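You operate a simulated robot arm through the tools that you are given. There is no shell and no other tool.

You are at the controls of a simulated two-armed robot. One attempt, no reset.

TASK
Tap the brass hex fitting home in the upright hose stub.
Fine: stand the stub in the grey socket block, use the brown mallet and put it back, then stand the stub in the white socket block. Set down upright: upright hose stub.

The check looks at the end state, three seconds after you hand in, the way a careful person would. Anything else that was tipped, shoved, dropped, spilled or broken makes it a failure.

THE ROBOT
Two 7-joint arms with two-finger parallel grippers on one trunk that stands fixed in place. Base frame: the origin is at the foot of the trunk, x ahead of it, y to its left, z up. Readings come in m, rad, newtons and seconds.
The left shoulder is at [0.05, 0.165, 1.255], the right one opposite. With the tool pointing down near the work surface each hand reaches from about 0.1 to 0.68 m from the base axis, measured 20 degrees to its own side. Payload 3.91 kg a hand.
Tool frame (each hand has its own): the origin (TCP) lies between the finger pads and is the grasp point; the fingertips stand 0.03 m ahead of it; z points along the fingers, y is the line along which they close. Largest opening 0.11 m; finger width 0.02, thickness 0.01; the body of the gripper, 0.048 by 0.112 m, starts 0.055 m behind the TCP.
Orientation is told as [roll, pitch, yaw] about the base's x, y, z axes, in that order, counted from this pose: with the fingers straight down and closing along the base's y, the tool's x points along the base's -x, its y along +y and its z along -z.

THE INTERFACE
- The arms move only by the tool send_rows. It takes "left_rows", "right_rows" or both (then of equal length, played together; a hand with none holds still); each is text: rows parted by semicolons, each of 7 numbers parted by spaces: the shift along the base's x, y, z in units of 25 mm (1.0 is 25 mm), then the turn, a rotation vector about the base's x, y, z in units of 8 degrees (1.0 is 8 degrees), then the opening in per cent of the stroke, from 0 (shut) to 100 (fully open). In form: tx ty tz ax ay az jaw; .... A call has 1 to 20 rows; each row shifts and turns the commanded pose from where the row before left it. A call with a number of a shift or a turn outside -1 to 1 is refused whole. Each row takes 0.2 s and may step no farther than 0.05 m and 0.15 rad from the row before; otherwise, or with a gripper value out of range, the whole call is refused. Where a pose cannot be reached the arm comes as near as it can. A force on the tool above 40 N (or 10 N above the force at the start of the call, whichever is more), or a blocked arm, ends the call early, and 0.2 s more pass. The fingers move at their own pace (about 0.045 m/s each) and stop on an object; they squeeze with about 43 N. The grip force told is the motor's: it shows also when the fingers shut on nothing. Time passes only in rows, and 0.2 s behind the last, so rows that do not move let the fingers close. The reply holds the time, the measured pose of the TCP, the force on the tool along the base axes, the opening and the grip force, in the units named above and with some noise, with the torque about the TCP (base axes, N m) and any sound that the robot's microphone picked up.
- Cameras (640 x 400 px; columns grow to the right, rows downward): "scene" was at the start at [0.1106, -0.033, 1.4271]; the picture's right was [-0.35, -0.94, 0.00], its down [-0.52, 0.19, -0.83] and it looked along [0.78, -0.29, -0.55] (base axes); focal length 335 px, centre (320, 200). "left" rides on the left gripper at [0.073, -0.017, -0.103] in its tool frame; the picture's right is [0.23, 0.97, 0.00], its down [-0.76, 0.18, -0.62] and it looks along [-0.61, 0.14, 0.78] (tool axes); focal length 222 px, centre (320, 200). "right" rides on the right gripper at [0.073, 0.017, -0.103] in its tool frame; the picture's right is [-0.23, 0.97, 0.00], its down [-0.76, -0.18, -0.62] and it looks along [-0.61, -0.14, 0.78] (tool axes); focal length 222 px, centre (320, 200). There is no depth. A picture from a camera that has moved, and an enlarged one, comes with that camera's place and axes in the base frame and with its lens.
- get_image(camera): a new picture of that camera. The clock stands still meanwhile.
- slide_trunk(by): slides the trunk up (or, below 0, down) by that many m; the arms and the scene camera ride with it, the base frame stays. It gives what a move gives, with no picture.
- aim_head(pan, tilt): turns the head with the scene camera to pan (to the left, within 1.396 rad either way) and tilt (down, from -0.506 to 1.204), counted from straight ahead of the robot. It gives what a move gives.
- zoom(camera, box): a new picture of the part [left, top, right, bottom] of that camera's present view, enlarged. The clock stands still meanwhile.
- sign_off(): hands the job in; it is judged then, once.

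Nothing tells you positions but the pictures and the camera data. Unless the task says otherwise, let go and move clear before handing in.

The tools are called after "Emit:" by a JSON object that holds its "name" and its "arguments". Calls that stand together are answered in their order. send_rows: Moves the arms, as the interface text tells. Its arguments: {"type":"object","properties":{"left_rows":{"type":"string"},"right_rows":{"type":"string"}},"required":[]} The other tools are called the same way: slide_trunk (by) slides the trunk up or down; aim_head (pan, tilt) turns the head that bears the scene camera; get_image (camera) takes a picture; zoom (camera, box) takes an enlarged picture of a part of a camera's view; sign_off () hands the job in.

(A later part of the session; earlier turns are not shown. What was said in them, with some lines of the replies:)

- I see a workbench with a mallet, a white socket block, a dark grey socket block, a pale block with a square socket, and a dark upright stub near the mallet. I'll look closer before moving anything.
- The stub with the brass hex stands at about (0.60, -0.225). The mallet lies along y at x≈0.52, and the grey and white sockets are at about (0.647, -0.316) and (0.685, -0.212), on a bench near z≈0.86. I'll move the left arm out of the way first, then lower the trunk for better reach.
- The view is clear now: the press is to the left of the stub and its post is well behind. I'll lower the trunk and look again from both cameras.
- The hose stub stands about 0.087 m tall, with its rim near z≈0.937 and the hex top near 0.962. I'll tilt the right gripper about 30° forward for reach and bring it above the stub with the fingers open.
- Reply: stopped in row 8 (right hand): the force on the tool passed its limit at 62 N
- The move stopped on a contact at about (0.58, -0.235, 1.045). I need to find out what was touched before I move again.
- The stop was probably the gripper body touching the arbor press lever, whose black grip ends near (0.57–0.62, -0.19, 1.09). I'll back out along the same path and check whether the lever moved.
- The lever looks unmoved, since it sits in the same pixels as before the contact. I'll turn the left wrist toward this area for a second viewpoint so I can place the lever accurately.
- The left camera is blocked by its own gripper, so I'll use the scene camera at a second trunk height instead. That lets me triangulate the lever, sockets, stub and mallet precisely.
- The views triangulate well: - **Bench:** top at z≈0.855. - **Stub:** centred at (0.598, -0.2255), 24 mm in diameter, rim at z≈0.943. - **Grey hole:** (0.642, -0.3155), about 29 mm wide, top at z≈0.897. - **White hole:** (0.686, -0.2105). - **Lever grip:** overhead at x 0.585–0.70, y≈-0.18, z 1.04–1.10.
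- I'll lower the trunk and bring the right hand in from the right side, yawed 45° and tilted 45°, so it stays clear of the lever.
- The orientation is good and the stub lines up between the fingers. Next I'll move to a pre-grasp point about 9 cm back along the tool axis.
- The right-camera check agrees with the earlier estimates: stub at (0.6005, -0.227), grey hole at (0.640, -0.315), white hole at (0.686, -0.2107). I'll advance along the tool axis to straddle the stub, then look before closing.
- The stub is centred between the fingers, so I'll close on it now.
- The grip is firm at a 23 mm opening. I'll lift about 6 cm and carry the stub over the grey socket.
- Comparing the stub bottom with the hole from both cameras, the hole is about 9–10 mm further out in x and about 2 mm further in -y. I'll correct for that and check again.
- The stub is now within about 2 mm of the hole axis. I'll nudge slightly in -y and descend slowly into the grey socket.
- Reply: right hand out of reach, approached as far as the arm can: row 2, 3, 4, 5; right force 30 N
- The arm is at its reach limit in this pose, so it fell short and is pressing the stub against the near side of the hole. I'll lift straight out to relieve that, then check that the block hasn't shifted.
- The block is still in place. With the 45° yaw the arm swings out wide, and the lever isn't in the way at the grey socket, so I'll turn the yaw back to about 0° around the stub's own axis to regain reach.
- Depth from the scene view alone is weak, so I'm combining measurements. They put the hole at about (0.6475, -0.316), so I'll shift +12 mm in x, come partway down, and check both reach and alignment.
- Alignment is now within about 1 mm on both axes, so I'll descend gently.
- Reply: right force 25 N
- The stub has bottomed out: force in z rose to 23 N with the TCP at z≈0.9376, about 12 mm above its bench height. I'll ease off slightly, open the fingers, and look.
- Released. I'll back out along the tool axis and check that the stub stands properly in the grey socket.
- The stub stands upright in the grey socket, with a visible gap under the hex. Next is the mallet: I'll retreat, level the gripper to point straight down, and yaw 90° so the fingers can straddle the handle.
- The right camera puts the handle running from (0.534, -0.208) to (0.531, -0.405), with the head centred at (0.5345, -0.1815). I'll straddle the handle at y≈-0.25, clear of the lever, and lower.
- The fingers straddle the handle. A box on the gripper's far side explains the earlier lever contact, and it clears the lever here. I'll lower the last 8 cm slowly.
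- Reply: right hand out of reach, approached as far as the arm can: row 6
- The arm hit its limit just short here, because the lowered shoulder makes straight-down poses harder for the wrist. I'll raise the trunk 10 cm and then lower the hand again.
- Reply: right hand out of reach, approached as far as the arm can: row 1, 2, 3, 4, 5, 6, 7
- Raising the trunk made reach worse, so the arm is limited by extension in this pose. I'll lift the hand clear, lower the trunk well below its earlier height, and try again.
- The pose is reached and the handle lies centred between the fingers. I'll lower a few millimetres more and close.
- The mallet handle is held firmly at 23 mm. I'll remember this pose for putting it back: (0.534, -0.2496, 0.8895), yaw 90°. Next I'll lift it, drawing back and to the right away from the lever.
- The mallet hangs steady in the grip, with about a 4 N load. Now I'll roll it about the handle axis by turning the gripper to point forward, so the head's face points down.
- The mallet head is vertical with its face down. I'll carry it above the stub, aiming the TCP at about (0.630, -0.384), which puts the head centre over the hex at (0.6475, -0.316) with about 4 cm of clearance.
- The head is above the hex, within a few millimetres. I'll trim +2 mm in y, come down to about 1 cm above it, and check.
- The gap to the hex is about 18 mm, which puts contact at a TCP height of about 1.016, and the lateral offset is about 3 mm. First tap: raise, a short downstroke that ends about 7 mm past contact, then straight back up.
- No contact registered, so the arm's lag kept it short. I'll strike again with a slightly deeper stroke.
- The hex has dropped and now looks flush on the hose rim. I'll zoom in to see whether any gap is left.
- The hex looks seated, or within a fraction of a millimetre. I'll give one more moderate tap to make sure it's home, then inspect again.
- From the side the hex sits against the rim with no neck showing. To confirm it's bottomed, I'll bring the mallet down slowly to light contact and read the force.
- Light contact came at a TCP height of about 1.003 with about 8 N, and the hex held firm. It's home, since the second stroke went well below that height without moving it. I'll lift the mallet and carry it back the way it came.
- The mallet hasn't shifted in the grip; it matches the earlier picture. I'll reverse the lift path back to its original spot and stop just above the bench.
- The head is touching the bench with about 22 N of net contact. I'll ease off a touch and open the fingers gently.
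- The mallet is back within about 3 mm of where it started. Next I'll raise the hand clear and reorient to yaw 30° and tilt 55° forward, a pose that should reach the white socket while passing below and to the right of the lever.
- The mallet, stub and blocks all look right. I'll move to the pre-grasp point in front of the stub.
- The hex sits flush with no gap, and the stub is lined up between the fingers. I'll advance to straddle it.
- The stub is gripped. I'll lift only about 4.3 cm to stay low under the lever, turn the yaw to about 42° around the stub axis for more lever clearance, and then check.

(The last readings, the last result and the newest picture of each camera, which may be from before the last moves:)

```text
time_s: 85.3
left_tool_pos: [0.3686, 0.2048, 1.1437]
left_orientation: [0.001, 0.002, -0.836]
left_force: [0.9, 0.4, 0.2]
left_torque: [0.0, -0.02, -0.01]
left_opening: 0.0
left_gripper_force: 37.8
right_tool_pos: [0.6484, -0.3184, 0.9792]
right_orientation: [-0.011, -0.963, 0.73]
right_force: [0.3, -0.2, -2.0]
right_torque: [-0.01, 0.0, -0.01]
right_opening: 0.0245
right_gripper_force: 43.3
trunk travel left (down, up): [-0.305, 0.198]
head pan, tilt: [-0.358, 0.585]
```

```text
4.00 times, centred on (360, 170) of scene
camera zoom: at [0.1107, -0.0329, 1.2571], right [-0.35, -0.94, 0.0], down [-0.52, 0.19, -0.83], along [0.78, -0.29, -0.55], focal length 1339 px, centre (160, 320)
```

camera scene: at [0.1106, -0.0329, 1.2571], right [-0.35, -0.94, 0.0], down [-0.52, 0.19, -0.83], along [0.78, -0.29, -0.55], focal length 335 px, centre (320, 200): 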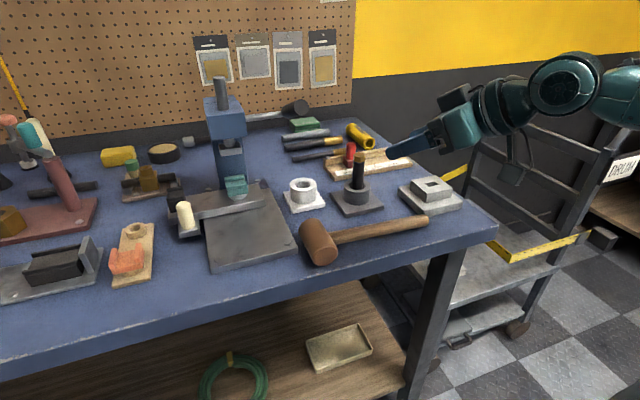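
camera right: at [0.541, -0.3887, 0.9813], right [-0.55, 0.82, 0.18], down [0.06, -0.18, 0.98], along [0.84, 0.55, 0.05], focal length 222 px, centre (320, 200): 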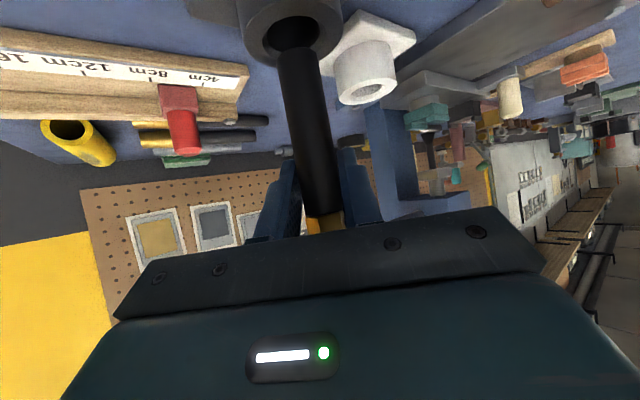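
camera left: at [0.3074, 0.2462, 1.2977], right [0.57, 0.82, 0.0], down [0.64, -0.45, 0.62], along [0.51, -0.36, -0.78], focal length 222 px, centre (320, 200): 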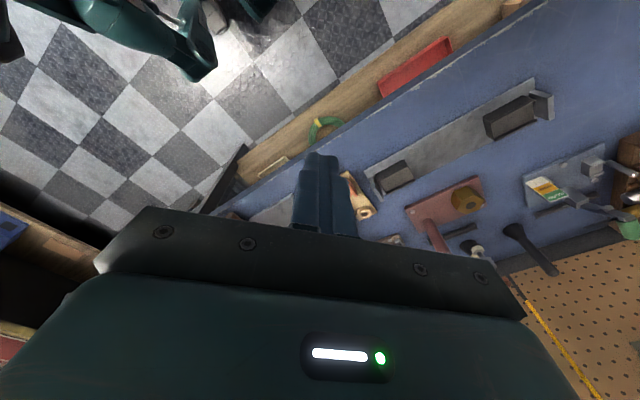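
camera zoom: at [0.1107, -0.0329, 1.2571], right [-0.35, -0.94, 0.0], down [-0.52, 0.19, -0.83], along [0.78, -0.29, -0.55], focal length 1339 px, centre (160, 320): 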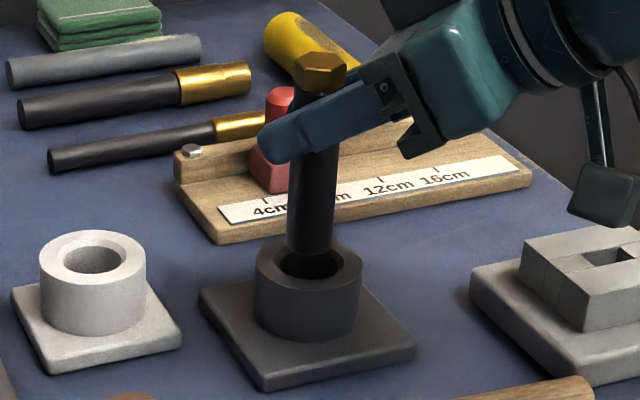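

The stub is held upright to within about 1.4°, and two views put the white hole at about (0.692, -0.2115). I'll move toward it in two stages and watch the lever.

Emit:
{"name": "send_rows", "arguments": {"right_rows": "0.29 0.713 0.12 0 0 0 5; 0.29 0.713 0 0 0 0 5; 0.29 0.713 0 0 0 0 5; 0.29 0.713 0 0 0 0 5; 0 0 0 0 0 0 5"}}

Emit:
{"name": "zoom", "arguments": {"camera": "scene", "box": [230, 80, 430, 210]}}

Emit:
{"name": "get_image", "arguments": {"camera": "right"}}

```text
time_s: 86.5
left_tool_pos: [0.3685, 0.2044, 1.1448]
left_orientation: [0.0, 0.003, -0.836]
left_force: [1.0, -0.1, -0.2]
left_torque: [-0.05, 0.01, 0.02]
left_opening: 0.0
left_gripper_force: 37.7
right_tool_pos: [0.6757, -0.2473, 0.9843]
right_orientation: [-0.009, -0.961, 0.728]
right_force: [0.7, 0.4, -0.7]
right_torque: [-0.01, 0.01, 0.0]
right_opening: 0.0243
right_gripper_force: 42.8
trunk travel left (down, up): [-0.305, 0.198]
head pan, tilt: [-0.358, 0.585]
```

```text
3.08 times, centred on (330, 145) of scene
camera zoom: at [0.1107, -0.033, 1.2571], right [-0.35, -0.94, 0.0], down [-0.52, 0.19, -0.83], along [0.78, -0.29, -0.55], focal length 1030 px, centre (289, 369)
```

zoom: 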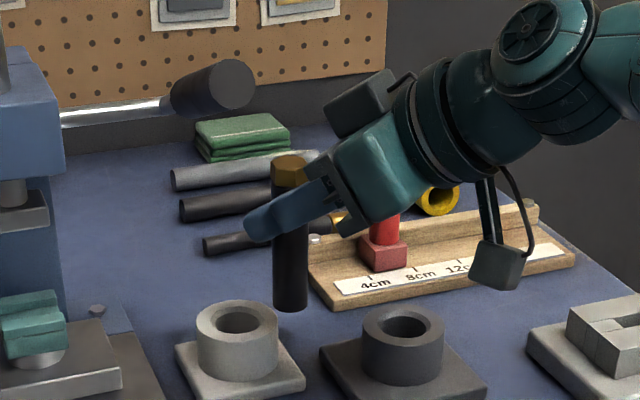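

```text
taken
camera right: at [0.5695, -0.3173, 0.9852], right [-0.55, 0.82, 0.18], down [0.06, -0.18, 0.98], along [0.84, 0.55, 0.05], focal length 222 px, centre (320, 200)
```

right: 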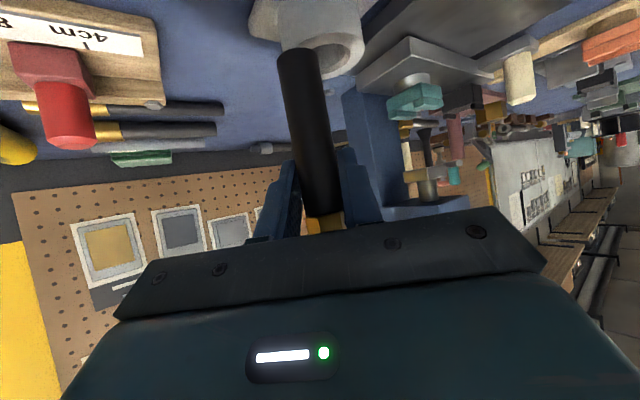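

The arm is tracking well and has clear separation from the lever. I'll finish the move to above the white hole.

Emit:
{"name": "send_rows", "arguments": {"right_rows": "0.217 0.477 0 0 0 0 5; 0.217 0.477 0 0 0 0 5; 0.217 0.477 0 0 0 0 5; 0 0 0 0 0 0 5"}}

Emit:
{"name": "zoom", "arguments": {"camera": "scene", "box": [230, 80, 430, 210]}}

Emit:
{"name": "zoom", "arguments": {"camera": "scene", "box": [270, 155, 350, 205]}}

Emit:
{"name": "zoom", "arguments": {"camera": "right", "box": [220, 0, 380, 100]}}

```text
time_s: 87.5
left_tool_pos: [0.369, 0.2057, 1.1431]
left_orientation: [0.0, 0.0, -0.838]
left_force: [0.7, 0.3, -0.2]
left_torque: [-0.02, 0.0, 0.01]
left_opening: 0.0
left_gripper_force: 38.3
right_tool_pos: [0.6909, -0.2117, 0.9847]
right_orientation: [-0.012, -0.96, 0.726]
right_force: [0.6, 0.1, -0.4]
right_torque: [0.0, -0.04, 0.03]
right_opening: 0.0242
right_gripper_force: 43.0
trunk travel left (down, up): [-0.305, 0.198]
head pan, tilt: [-0.358, 0.585]
```

```text
3.08 times, centred on (330, 145) of scene
camera zoom: at [0.1107, -0.0329, 1.2571], right [-0.35, -0.94, 0.0], down [-0.52, 0.19, -0.83], along [0.78, -0.29, -0.55], focal length 1030 px, centre (289, 369)
```

zoom: 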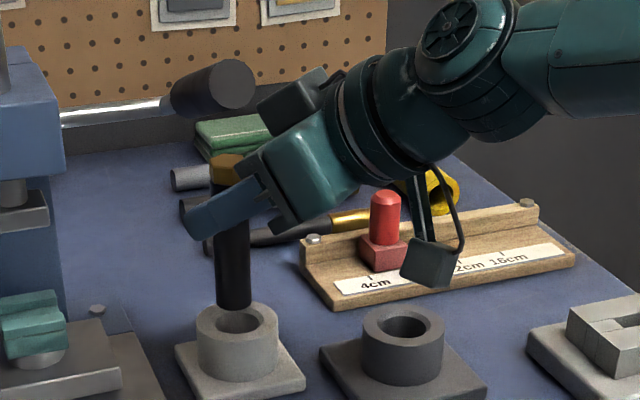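

```text
8.00 times, centred on (310, 180) of scene
camera zoom: at [0.1107, -0.0329, 1.2571], right [-0.35, -0.94, 0.0], down [-0.52, 0.19, -0.83], along [0.78, -0.29, -0.55], focal length 2678 px, centre (400, 360)
```

zoom: 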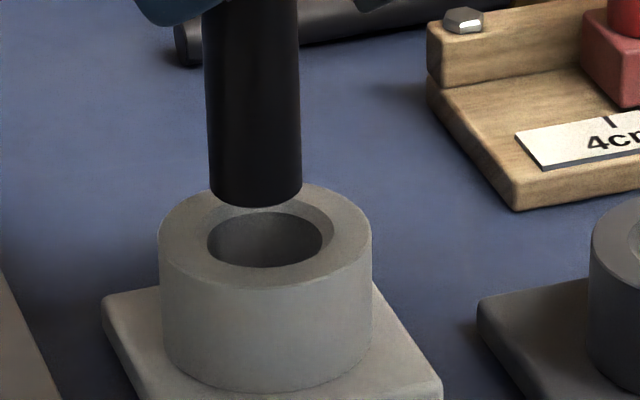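

```text
4.00 times, centred on (300, 50) of right
camera zoom: at [0.5841, -0.2815, 0.9862], right [-0.54, 0.82, 0.18], down [0.06, -0.18, 0.98], along [0.84, 0.54, 0.05], focal length 888 px, centre (400, 800)
```

zoom: 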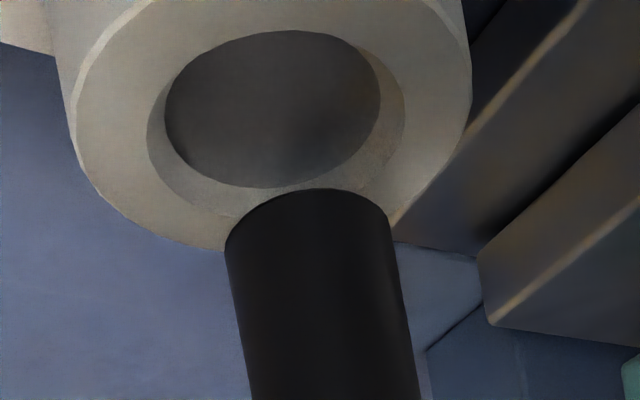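

Lever clearance looks fine, and the hole is about 2 mm to the -y side of the stub bottom. I'll correct that and start down.

Emit:
{"name": "send_rows", "arguments": {"right_rows": "0 -0.09 0 0 0 0 5; 0 0 -0.2 0 0 0 5; 0 0 -0.2 0 0 0 5; 0 0 -0.2 0 0 0 5; 0 0 0 0 0 0 5"}}

Emit:
{"name": "zoom", "arguments": {"camera": "scene", "box": [270, 155, 350, 205]}}

Emit:
{"name": "zoom", "arguments": {"camera": "right", "box": [220, 0, 380, 100]}}

```text
time_s: 88.7
left_tool_pos: [0.3693, 0.2058, 1.1444]
left_orientation: [0.0, 0.003, -0.836]
left_force: [-0.7, 0.6, 0.7]
left_torque: [0.03, 0.01, -0.02]
left_opening: 0.0
left_gripper_force: 37.5
right_tool_pos: [0.6838, -0.2117, 0.9753]
right_orientation: [-0.014, -0.96, 0.729]
right_force: [-0.1, -0.3, -0.4]
right_torque: [-0.01, 0.0, 0.02]
right_opening: 0.0242
right_gripper_force: 43.2
right hand out of reach, approached as far as the arm can: row 2, 3, 4
trunk travel left (down, up): [-0.305, 0.198]
head pan, tilt: [-0.358, 0.585]
```

```text
8.00 times, centred on (310, 180) of scene
camera zoom: at [0.1107, -0.033, 1.2571], right [-0.35, -0.94, 0.0], down [-0.52, 0.19, -0.83], along [0.78, -0.29, -0.55], focal length 2678 px, centre (400, 360)
```

zoom: 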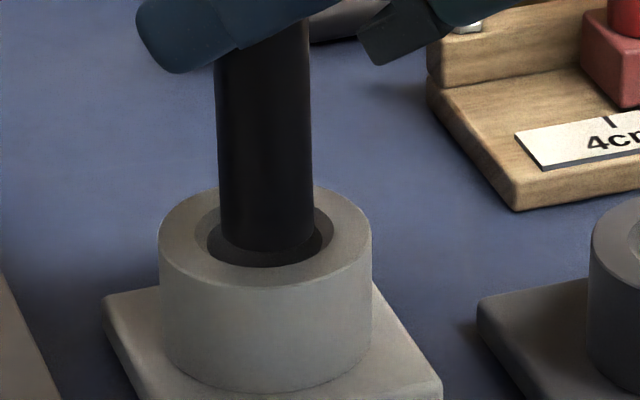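

```text
4.00 times, centred on (300, 50) of right
camera zoom: at [0.5768, -0.2822, 0.9768], right [-0.54, 0.82, 0.18], down [0.06, -0.18, 0.98], along [0.84, 0.54, 0.05], focal length 888 px, centre (400, 800)
```

zoom: 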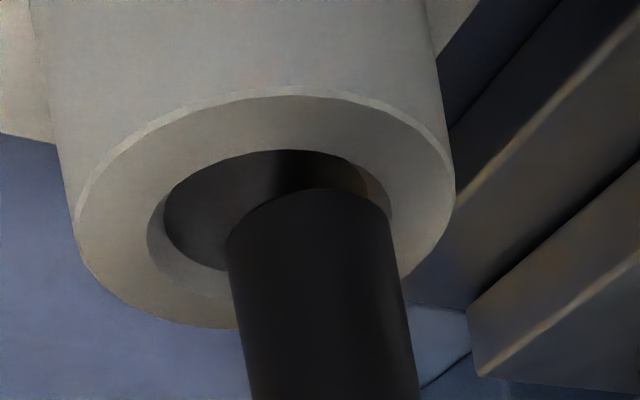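

The arm reaches its limit as it lowers, and sliding the trunk lower will fix that. I'll back away to clear bench beside the sockets, then alternate trunk-down and hand-up so the hand stays low under the lever.

Emit:
{"name": "send_rows", "arguments": {"right_rows": "0 0 0.25 0 0 0 5; 0 0 0.25 0 0 0 5; -0.64 -0.33 0 0 0 0 5; -0.64 -0.33 0 0 0 0 5; -0.64 -0.33 0 0 0 0 5; -0.64 -0.33 0 0 0 0 5; 0 0 0 0 0 0 5"}}

Emit:
{"name": "get_image", "arguments": {"camera": "scene"}}

```text
time_s: 90.3
left_tool_pos: [0.3675, 0.2048, 1.1436]
left_orientation: [0.0, 0.001, -0.837]
left_force: [0.9, 0.3, -1.1]
left_torque: [0.01, 0.0, 0.03]
left_opening: 0.0001
left_gripper_force: 37.7
right_tool_pos: [0.6204, -0.244, 0.9885]
right_orientation: [-0.01, -0.961, 0.729]
right_force: [0.7, 0.0, 0.2]
right_torque: [0.0, 0.0, -0.02]
right_opening: 0.0245
right_gripper_force: 43.0
trunk travel left (down, up): [-0.305, 0.198]
head pan, tilt: [-0.358, 0.585]
```

```text
taken
camera scene: at [0.1107, -0.033, 1.2571], right [-0.35, -0.94, 0.0], down [-0.52, 0.19, -0.83], along [0.78, -0.29, -0.55], focal length 335 px, centre (320, 200)
```

scene: 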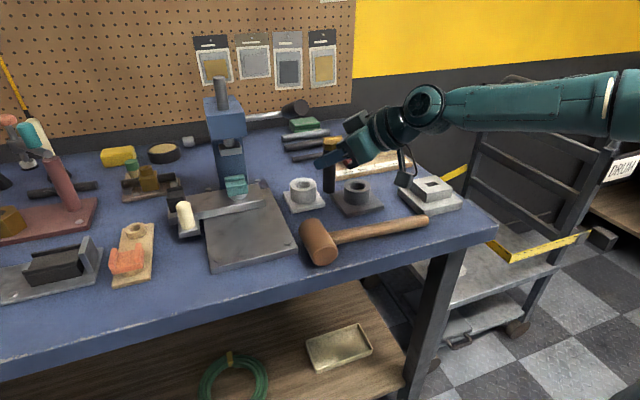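

Emit:
{"name": "slide_trunk", "arguments": {"by": -0.045}}

Emit:
{"name": "send_rows", "arguments": {"right_rows": "0 0 0.9 0 0 0 5; 0 0 0.9 0 0 0 5; 0 0 0 0 0 0 5"}}

Emit:
{"name": "slide_trunk", "arguments": {"by": -0.045}}

Emit:
{"name": "send_rows", "arguments": {"right_rows": "0 0 0.9 0 0 0 5; 0 0 0.9 0 0 0 5; 0 0 0 0 0 0 5"}}

Emit:
{"name": "get_image", "arguments": {"camera": "scene"}}

```text
time_s: 91.2
left_tool_pos: [0.3687, 0.2051, 1.0987]
left_orientation: [-0.001, 0.0, -0.836]
left_force: [-0.9, -0.1, -0.1]
left_torque: [0.02, 0.04, 0.0]
left_opening: 0.0
left_gripper_force: 37.2
right_tool_pos: [0.6188, -0.2442, 0.9442]
right_orientation: [-0.011, -0.962, 0.73]
right_force: [0.2, 0.1, -1.3]
right_torque: [-0.02, -0.02, 0.01]
right_opening: 0.0241
right_gripper_force: 42.4
trunk travel left (down, up): [-0.26, 0.243]
head pan, tilt: [-0.358, 0.585]
```

```text
time_s: 92.0
left_tool_pos: [0.3686, 0.2039, 1.0976]
left_orientation: [0.002, 0.002, -0.836]
left_force: [0.4, -0.1, 0.8]
left_torque: [-0.01, 0.0, 0.0]
left_opening: 0.0002
left_gripper_force: 37.7
right_tool_pos: [0.6183, -0.2436, 0.9886]
right_orientation: [-0.01, -0.964, 0.729]
right_force: [-0.4, 0.1, -0.7]
right_torque: [0.0, -0.03, 0.01]
right_opening: 0.0244
right_gripper_force: 42.4
trunk travel left (down, up): [-0.26, 0.243]
head pan, tilt: [-0.358, 0.585]
```

```text
time_s: 92.8
left_tool_pos: [0.3693, 0.2054, 1.0529]
left_orientation: [0.0, 0.0, -0.835]
left_force: [-0.8, 0.3, 0.9]
left_torque: [-0.02, 0.01, 0.02]
left_opening: 0.0003
left_gripper_force: 37.8
right_tool_pos: [0.619, -0.2432, 0.9427]
right_orientation: [-0.011, -0.962, 0.731]
right_force: [0.7, 0.0, -1.0]
right_torque: [-0.01, 0.02, -0.02]
right_opening: 0.0243
right_gripper_force: 43.0
trunk travel left (down, up): [-0.215, 0.288]
head pan, tilt: [-0.358, 0.585]
```

```text
time_s: 93.6
left_tool_pos: [0.3683, 0.2042, 1.0533]
left_orientation: [0.0, 0.002, -0.837]
left_force: [0.4, -0.3, 0.5]
left_torque: [0.01, 0.04, 0.0]
left_opening: 0.0001
left_gripper_force: 37.7
right_tool_pos: [0.6193, -0.2439, 0.9896]
right_orientation: [-0.013, -0.961, 0.729]
right_force: [0.1, 0.4, -0.7]
right_torque: [-0.01, 0.02, -0.06]
right_opening: 0.0241
right_gripper_force: 42.8
trunk travel left (down, up): [-0.215, 0.288]
head pan, tilt: [-0.358, 0.585]
```

```text
taken
camera scene: at [0.1107, -0.0329, 1.1671], right [-0.35, -0.94, 0.0], down [-0.52, 0.19, -0.83], along [0.78, -0.29, -0.55], focal length 335 px, centre (320, 200)
```

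scene: 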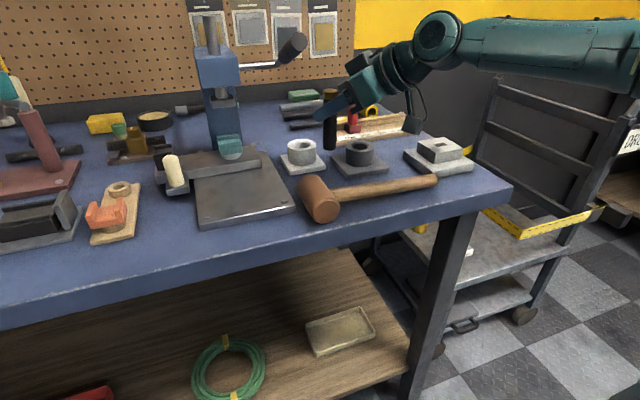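

The trunk is lower and the hand is still at hover height. I'll go back over the white socket.

Emit:
{"name": "send_rows", "arguments": {"right_rows": "0.727 0.302 -0.04 0 0 0 5; 0.727 0.302 -0.04 0 0 0 5; 0.727 0.302 -0.04 0 0 0 5; 0.727 0.302 -0.04 0 0 0 5; 0 0 0 0 0 0 5"}}

Emit:
{"name": "zoom", "arguments": {"camera": "scene", "box": [260, 110, 340, 170]}}

Emit:
{"name": "zoom", "arguments": {"camera": "right", "box": [220, 0, 380, 100]}}

Emit:
{"name": "zoom", "arguments": {"camera": "scene", "box": [230, 20, 430, 180]}}

```text
time_s: 94.8
left_tool_pos: [0.3686, 0.2048, 1.0528]
left_orientation: [0.0, 0.002, -0.837]
left_force: [0.7, 0.3, -0.5]
left_torque: [-0.01, -0.03, -0.02]
left_opening: 0.0001
left_gripper_force: 37.6
right_tool_pos: [0.6911, -0.2125, 0.9844]
right_orientation: [-0.01, -0.962, 0.731]
right_force: [0.3, -0.3, -0.4]
right_torque: [-0.03, -0.03, -0.01]
right_opening: 0.024
right_gripper_force: 43.3
trunk travel left (down, up): [-0.215, 0.288]
head pan, tilt: [-0.358, 0.585]
```

```text
6.67 times, centred on (300, 140) of scene
camera zoom: at [0.1108, -0.0329, 1.1671], right [-0.35, -0.94, 0.0], down [-0.52, 0.19, -0.83], along [0.78, -0.29, -0.55], focal length 2232 px, centre (453, 600)
```

zoom: 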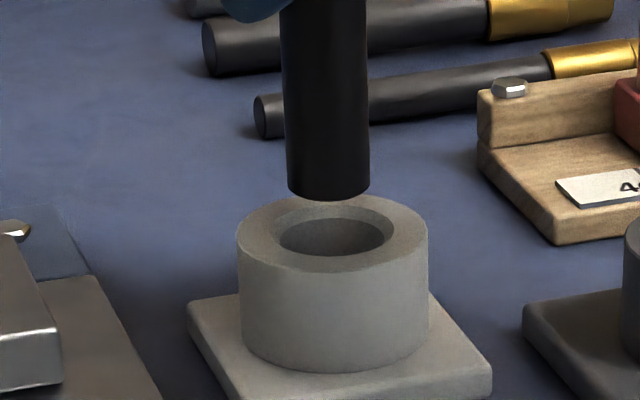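

```text
4.00 times, centred on (300, 50) of right
camera zoom: at [0.5855, -0.2838, 0.9854], right [-0.55, 0.82, 0.18], down [0.06, -0.18, 0.98], along [0.84, 0.55, 0.05], focal length 888 px, centre (400, 800)
```

zoom: 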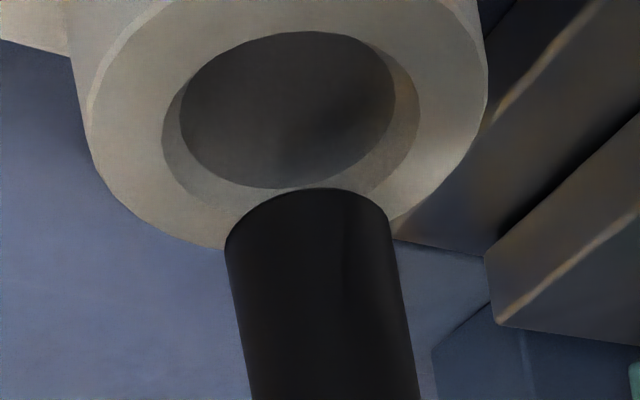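

```text
2.50 times, centred on (330, 100) of scene
camera zoom: at [0.1108, -0.0329, 1.1671], right [-0.35, -0.94, 0.0], down [-0.52, 0.19, -0.83], along [0.78, -0.29, -0.55], focal length 837 px, centre (295, 450)
```

zoom: 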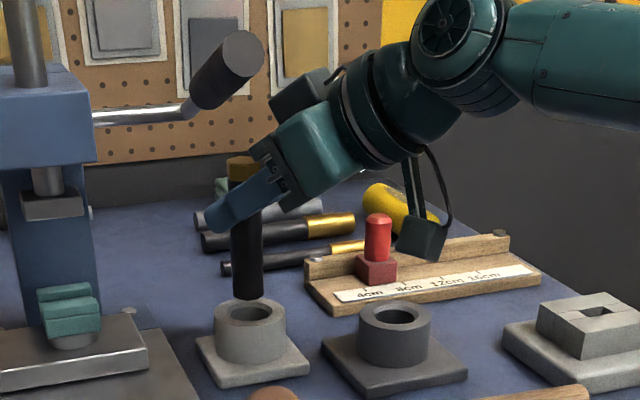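

Alignment is within 1 mm on both views and the lever is well clear, so I'll descend.

Emit:
{"name": "send_rows", "arguments": {"right_rows": "0 -0.02 -0.2 0 0 0 5; 0 0 -0.2 0 0 0 5; 0 0 -0.2 0 0 0 5; 0 0 -0.2 0 0 0 5; 0 0 -0.2 0 0 0 5; 0 0 0 0 0 0 5"}}

Emit:
{"name": "zoom", "arguments": {"camera": "scene", "box": [250, 90, 350, 170]}}

Emit:
{"name": "zoom", "arguments": {"camera": "right", "box": [220, 20, 420, 220]}}

```text
time_s: 96.2
left_tool_pos: [0.3696, 0.2057, 1.0528]
left_orientation: [0.001, 0.002, -0.838]
left_force: [-0.2, 0.2, -0.5]
left_torque: [0.04, -0.04, 0.02]
left_opening: 0.0
left_gripper_force: 38.1
right_tool_pos: [0.6911, -0.2136, 0.9598]
right_orientation: [-0.009, -0.961, 0.728]
right_force: [0.3, -0.4, -0.7]
right_torque: [-0.02, -0.01, 0.0]
right_opening: 0.0245
right_gripper_force: 43.5
trunk travel left (down, up): [-0.215, 0.288]
head pan, tilt: [-0.358, 0.585]
```

```text
5.00 times, centred on (300, 130) of scene
camera zoom: at [0.1107, -0.033, 1.1671], right [-0.35, -0.94, 0.0], down [-0.52, 0.19, -0.83], along [0.78, -0.29, -0.55], focal length 1674 px, centre (420, 550)
```

zoom: 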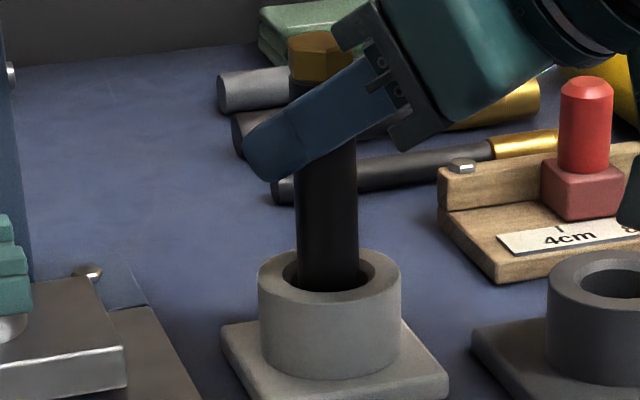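

```text
2.00 times, centred on (320, 120) of right
camera zoom: at [0.5855, -0.2842, 0.9607], right [-0.55, 0.82, 0.18], down [0.06, -0.18, 0.98], along [0.84, 0.55, 0.05], focal length 444 px, centre (320, 360)
```

zoom: 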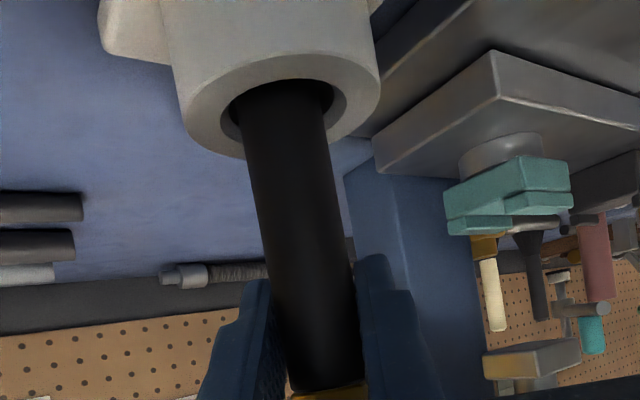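

Emit:
{"name": "send_rows", "arguments": {"right_rows": "0 0 -0.2 0 0 0 5; 0 0 -0.2 0 0 0 5; 0 0 -0.2 0 0 0 5; 0 0 -0.15 0 0 0 5; 0 0 0 0 0 0 5"}}

```text
time_s: 97.4
left_tool_pos: [0.3678, 0.204, 1.0541]
left_orientation: [-0.001, 0.001, -0.835]
left_force: [-0.5, -0.3, 0.5]
left_torque: [0.03, 0.02, 0.03]
left_opening: 0.0002
left_gripper_force: 37.2
right_tool_pos: [0.6912, -0.2146, 0.941]
right_orientation: [-0.013, -0.961, 0.729]
right_force: [-0.1, -0.5, -0.8]
right_torque: [-0.02, -0.01, 0.02]
right_opening: 0.0242
right_gripper_force: 43.1
trunk travel left (down, up): [-0.215, 0.288]
head pan, tilt: [-0.358, 0.585]
```

Emit:
{"name": "send_rows", "arguments": {"right_rows": "0 0 -0.1 0 0 0 5; 0 0 -0.1 0 0 0 5; 0 0 0 0 0 0 5"}}

Emit:
{"name": "zoom", "arguments": {"camera": "scene", "box": [250, 90, 350, 170]}}

Emit:
{"name": "zoom", "arguments": {"camera": "right", "box": [220, 20, 420, 220]}}

```text
time_s: 98.2
left_tool_pos: [0.3691, 0.2051, 1.0546]
left_orientation: [0.0, 0.0, -0.837]
left_force: [0.2, -0.4, 1.2]
left_torque: [-0.02, 0.01, -0.03]
left_opening: 0.0001
left_gripper_force: 37.6
right_tool_pos: [0.6906, -0.2149, 0.9386]
right_orientation: [-0.016, -0.968, 0.732]
right_force: [0.2, -0.4, 8.9]
right_torque: [-0.06, 0.03, -0.02]
right_opening: 0.0241
right_gripper_force: 43.1
trunk travel left (down, up): [-0.215, 0.288]
head pan, tilt: [-0.358, 0.585]
```

```text
5.00 times, centred on (300, 130) of scene
camera zoom: at [0.1096, -0.0327, 1.1674], right [-0.35, -0.94, 0.0], down [-0.52, 0.19, -0.83], along [0.78, -0.29, -0.55], focal length 1674 px, centre (420, 550)
```

zoom: 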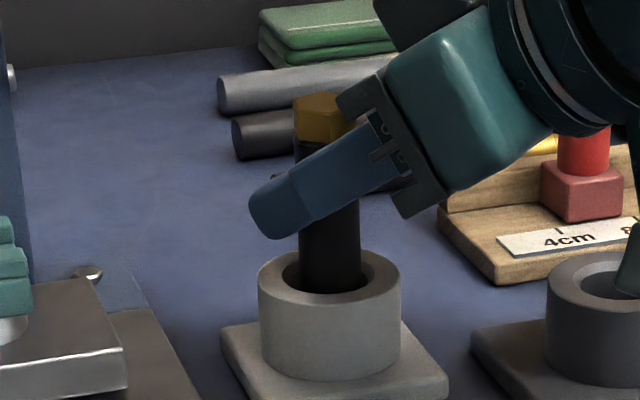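

```text
2.00 times, centred on (320, 120) of right
camera zoom: at [0.5839, -0.2846, 0.9383], right [-0.55, 0.82, 0.18], down [0.05, -0.18, 0.98], along [0.84, 0.55, 0.06], focal length 444 px, centre (320, 360)
```

zoom: 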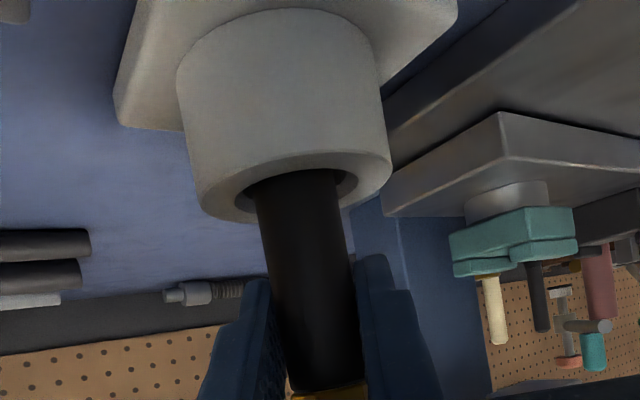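

It's seated: the floor contact came at a TCP height of 0.9386 with about 9 N, matching the depth in the grey socket. I'll ease off and open the fingers.

Emit:
{"name": "send_rows", "arguments": {"right_rows": "0 0 0.06 0 0 0 5; 0 0 0.02 0 0 0 5; 0 0 0 0 0 0 24; 0 0 0 0 0 0 30; 0 0 0 0 0 0 45; 0 0 0 0 0 0 50; 0 0 0 0 0 0 50"}}

Emit:
{"name": "zoom", "arguments": {"camera": "scene", "box": [250, 90, 350, 170]}}

Emit:
{"name": "zoom", "arguments": {"camera": "right", "box": [220, 20, 420, 220]}}

```text
time_s: 99.8
left_tool_pos: [0.3686, 0.2044, 1.0532]
left_orientation: [0.0, 0.0, -0.835]
left_force: [-0.8, -1.0, -0.7]
left_torque: [-0.02, 0.0, 0.0]
left_opening: 0.0
left_gripper_force: 37.6
right_tool_pos: [0.6912, -0.2133, 0.9379]
right_orientation: [-0.012, -0.963, 0.729]
right_force: [0.5, 0.1, 0.1]
right_torque: [-0.01, 0.0, 0.0]
right_opening: 0.0552
right_gripper_force: 0.2
trunk travel left (down, up): [-0.215, 0.288]
head pan, tilt: [-0.358, 0.585]
```

```text
5.00 times, centred on (300, 130) of scene
camera zoom: at [0.1106, -0.0329, 1.1671], right [-0.35, -0.94, 0.0], down [-0.52, 0.19, -0.83], along [0.78, -0.29, -0.55], focal length 1674 px, centre (420, 550)
```

zoom: 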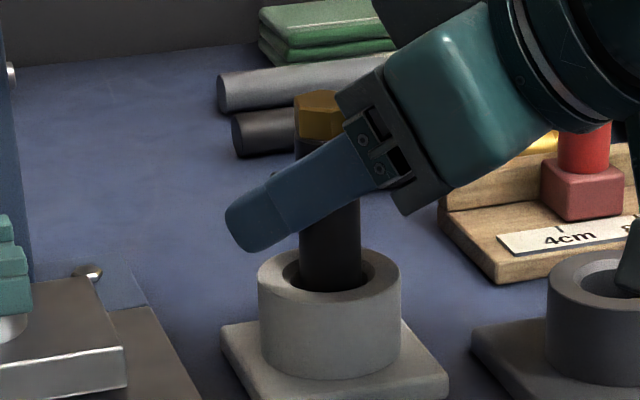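

```text
2.00 times, centred on (320, 120) of right
camera zoom: at [0.5848, -0.2846, 0.9387], right [-0.55, 0.82, 0.18], down [0.06, -0.18, 0.98], along [0.84, 0.55, 0.05], focal length 444 px, centre (320, 360)
```

zoom: 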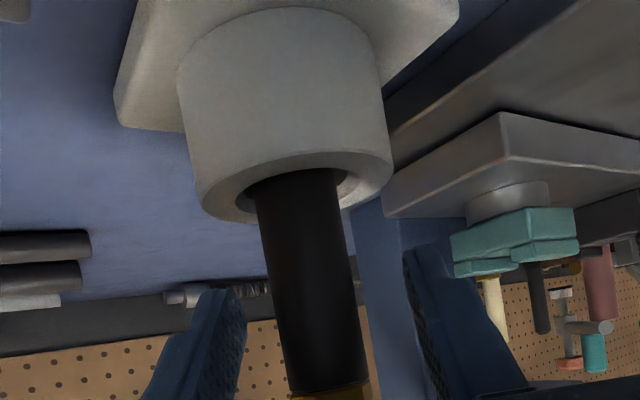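

Released. I'll retreat straight back along the tool axis, away from the stub and the lever.

Emit:
{"name": "send_rows", "arguments": {"right_rows": "-0.3 -0.268 0.28 0 0 0 50; -0.49 -0.437 0.457 0 0 0 50; -0.49 -0.437 0.457 0 0 0 50; -0.49 -0.437 0.457 0 0 0 50; -0.49 -0.437 0.457 0 0 0 50; -0.49 -0.437 0.457 0 0 0 50; -0.5 -0.8 0.5 0 0 0 50; -0.5 -0.8 0.6 0 0 0 50; -0.5 -0.5 0.6 0 0 0 50; 0 0 0 0 0 0 50"}}

Emit:
{"name": "get_image", "arguments": {"camera": "scene"}}

Emit:
{"name": "zoom", "arguments": {"camera": "scene", "box": [250, 90, 350, 170]}}

Emit:
{"name": "get_image", "arguments": {"camera": "right"}}

```text
time_s: 102.0
left_tool_pos: [0.3691, 0.2049, 1.0543]
left_orientation: [-0.003, 0.002, -0.835]
left_force: [-0.4, -0.7, 0.7]
left_torque: [-0.01, 0.03, 0.01]
left_opening: 0.0
left_gripper_force: 37.5
right_tool_pos: [0.5826, -0.3291, 1.0436]
right_orientation: [-0.01, -0.961, 0.73]
right_force: [-0.5, 0.1, 0.3]
right_torque: [-0.01, -0.01, 0.01]
right_opening: 0.0551
right_gripper_force: 0.0
trunk travel left (down, up): [-0.215, 0.288]
head pan, tilt: [-0.358, 0.585]
```

```text
taken
camera scene: at [0.1106, -0.033, 1.1671], right [-0.35, -0.94, 0.0], down [-0.52, 0.19, -0.83], along [0.78, -0.29, -0.55], focal length 335 px, centre (320, 200)
```

scene: 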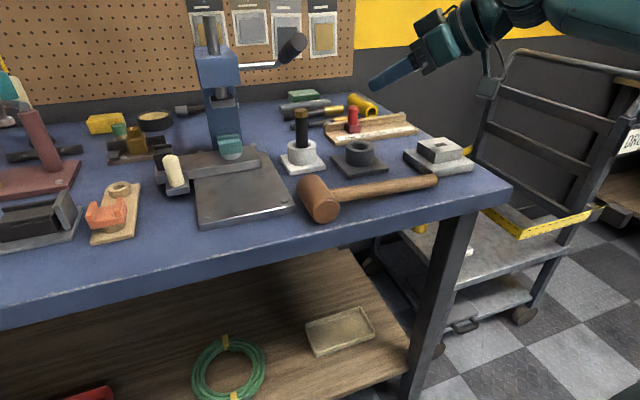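

```text
5.00 times, centred on (300, 130) of scene
camera zoom: at [0.1106, -0.033, 1.1671], right [-0.35, -0.94, 0.0], down [-0.52, 0.19, -0.83], along [0.78, -0.29, -0.55], focal length 1674 px, centre (420, 550)
```

zoom: 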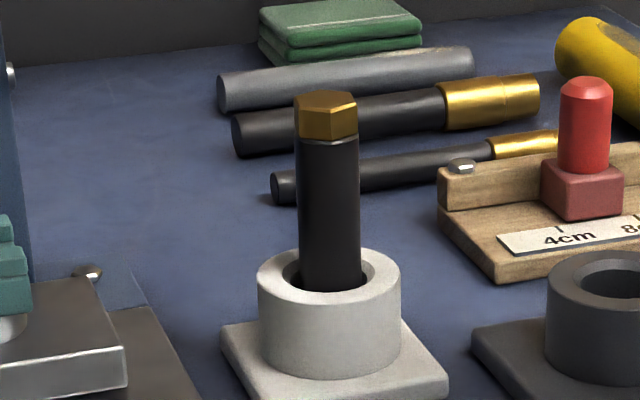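

```text
taken
camera right: at [0.4776, -0.4005, 1.0446], right [-0.55, 0.82, 0.18], down [0.06, -0.18, 0.98], along [0.84, 0.55, 0.05], focal length 222 px, centre (320, 200)
```

right: 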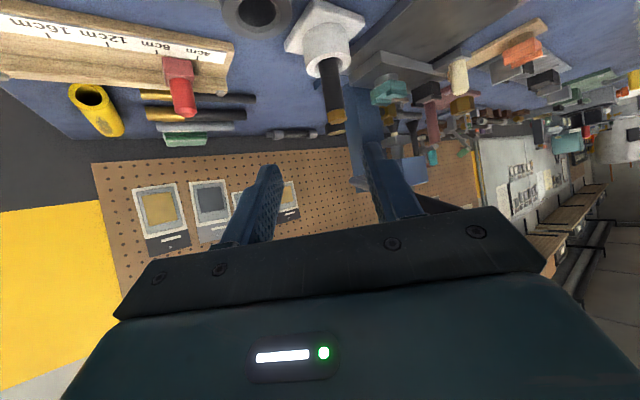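

The stub stands upright in the white socket with the hex seated, and the bench looks undisturbed. One last close look at the seam and the mallet before I hand in.

Emit:
{"name": "zoom", "arguments": {"camera": "scene", "box": [285, 100, 325, 130]}}

Emit:
{"name": "zoom", "arguments": {"camera": "right", "box": [290, 20, 390, 150]}}

Emit:
{"name": "zoom", "arguments": {"camera": "scene", "box": [280, 130, 480, 240]}}

```text
13.33 times, centred on (305, 115) of scene
camera zoom: at [0.1106, -0.033, 1.1671], right [-0.35, -0.94, 0.0], down [-0.52, 0.19, -0.83], along [0.78, -0.29, -0.55], focal length 4463 px, centre (520, 1333)
```

zoom: 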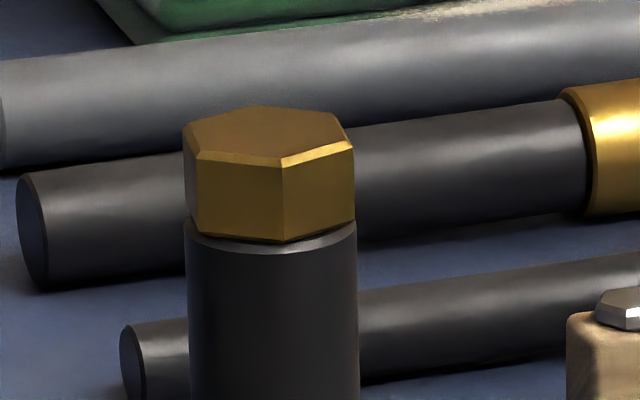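

```text
3.08 times, centred on (340, 85) of right
camera zoom: at [0.4776, -0.4005, 1.0446], right [-0.55, 0.82, 0.18], down [0.06, -0.18, 0.98], along [0.84, 0.55, 0.05], focal length 684 px, centre (258, 554)
```

zoom: 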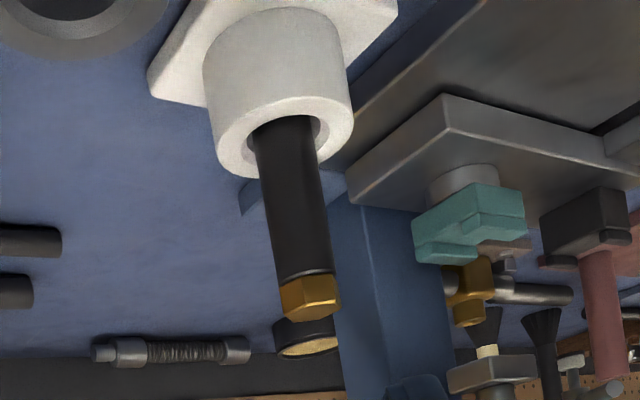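

```text
3.20 times, centred on (380, 185) of scene
camera zoom: at [0.1106, -0.033, 1.1671], right [-0.35, -0.94, 0.0], down [-0.52, 0.19, -0.83], along [0.78, -0.29, -0.55], focal length 1071 px, centre (128, 248)
```

zoom: 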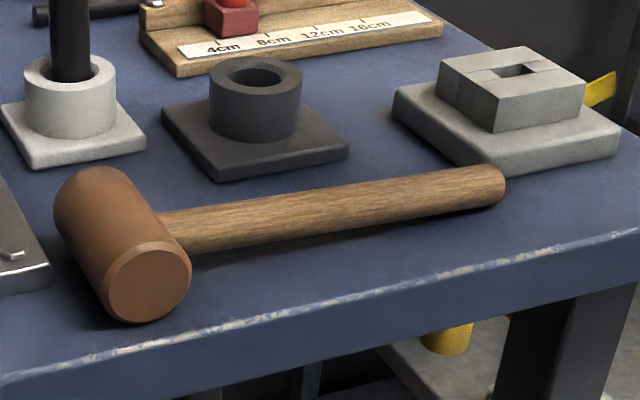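

The seam shows a thin shadow line. I want a level, close view to be sure there's no gap left, so I'll zoom in from the right camera.

Emit:
{"name": "zoom", "arguments": {"camera": "right", "box": [316, 90, 356, 130]}}

Emit:
{"name": "zoom", "arguments": {"camera": "scene", "box": [294, 104, 314, 119]}}

```text
10.00 times, centred on (336, 110) of right
camera zoom: at [0.4776, -0.4005, 1.0446], right [-0.55, 0.82, 0.18], down [0.06, -0.18, 0.98], along [0.84, 0.55, 0.05], focal length 2221 px, centre (160, 1100)
```

zoom: 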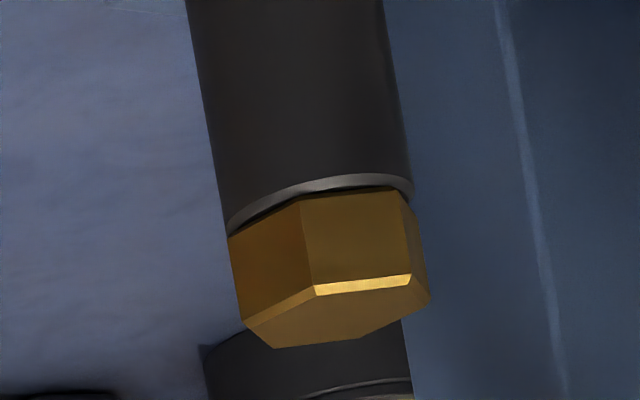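

```text
16.00 times, centred on (304, 112) of scene
camera zoom: at [0.1106, -0.033, 1.1671], right [-0.35, -0.94, 0.0], down [-0.52, 0.19, -0.83], along [0.78, -0.29, -0.55], focal length 5356 px, centre (576, 1616)
```

zoom: 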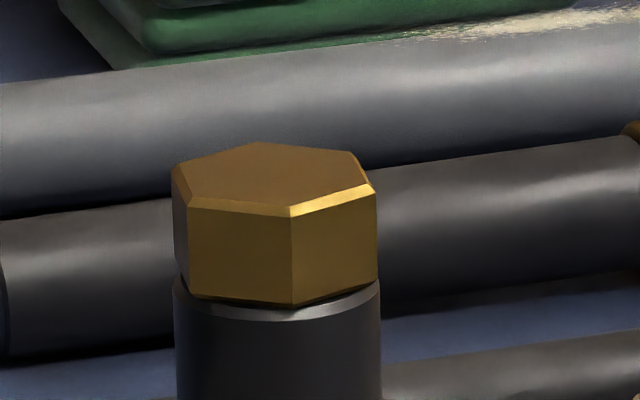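

The hex sits on the hose's chamfered rim, with only a hairline shadow from the chamfer, so it's fully home. The mallet is back, the stub is in the white socket, and both blocks are undisturbed. I'll pull the right arm further clear.

Emit:
{"name": "send_rows", "arguments": {"right_rows": "-0.7 -0.2 0.5 0 0 0 50; -0.7 -0.2 0.5 0 0 0 50; -0.7 -0.2 0.5 0 0 0 50; -0.7 -0.2 0.4 0 0 0 50; -0.7 0 0.2 0 0 0 50; 0 0 0 0 0 0 50; 0 0 0 0 0 0 50"}}

Emit:
{"name": "get_image", "arguments": {"camera": "scene"}}

```text
time_s: 103.6
left_tool_pos: [0.3686, 0.2048, 1.0536]
left_orientation: [0.0, 0.001, -0.836]
left_force: [0.0, -0.2, 0.6]
left_torque: [-0.01, -0.02, 0.01]
left_opening: 0.0
left_gripper_force: 37.5
right_tool_pos: [0.4983, -0.3492, 1.0956]
right_orientation: [-0.011, -0.962, 0.73]
right_force: [-0.1, -1.1, 0.1]
right_torque: [0.02, 0.02, -0.02]
right_opening: 0.0547
right_gripper_force: 0.0
trunk travel left (down, up): [-0.215, 0.288]
head pan, tilt: [-0.358, 0.585]
```

```text
taken
camera scene: at [0.1107, -0.0329, 1.1671], right [-0.35, -0.94, 0.0], down [-0.52, 0.19, -0.83], along [0.78, -0.29, -0.55], focal length 335 px, centre (320, 200)
```

scene: 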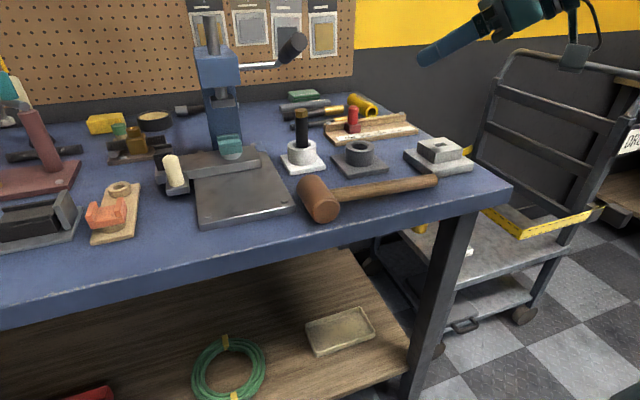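

The stub stands upright in the white socket with the hex fitting home. The mallet is back in its place, both hands are clear, and nothing else was moved. Handing in.

Emit:
{"name": "sign_off", "arguments": {}}

```text
The job is handed in.
```

I tapped the brass hex fitting home, and the hose stub now stands upright in the white socket block. I've handed the job in; no result came back.

- **Fitting:** one mallet stroke drove it about 12 mm down. A second, deeper stroke did not move it further. Up close it sits on the hose rim with only a hairline shadow at the seam.
- **Mallet:** it is back within about 3 mm of where it started.
- **Lever contact:** early on, the right gripper bumped the press lever's grip hard enough (62 N) to stop that move. Pictures before and after show the lever in the same place.
- **Grey block:** the first try at seating the stub there pressed sideways on the hole because the arm ran out of reach. The block did not shift.

Both hands were empty and clear of everything when I handed in, and everything else on the bench looked undisturbed.
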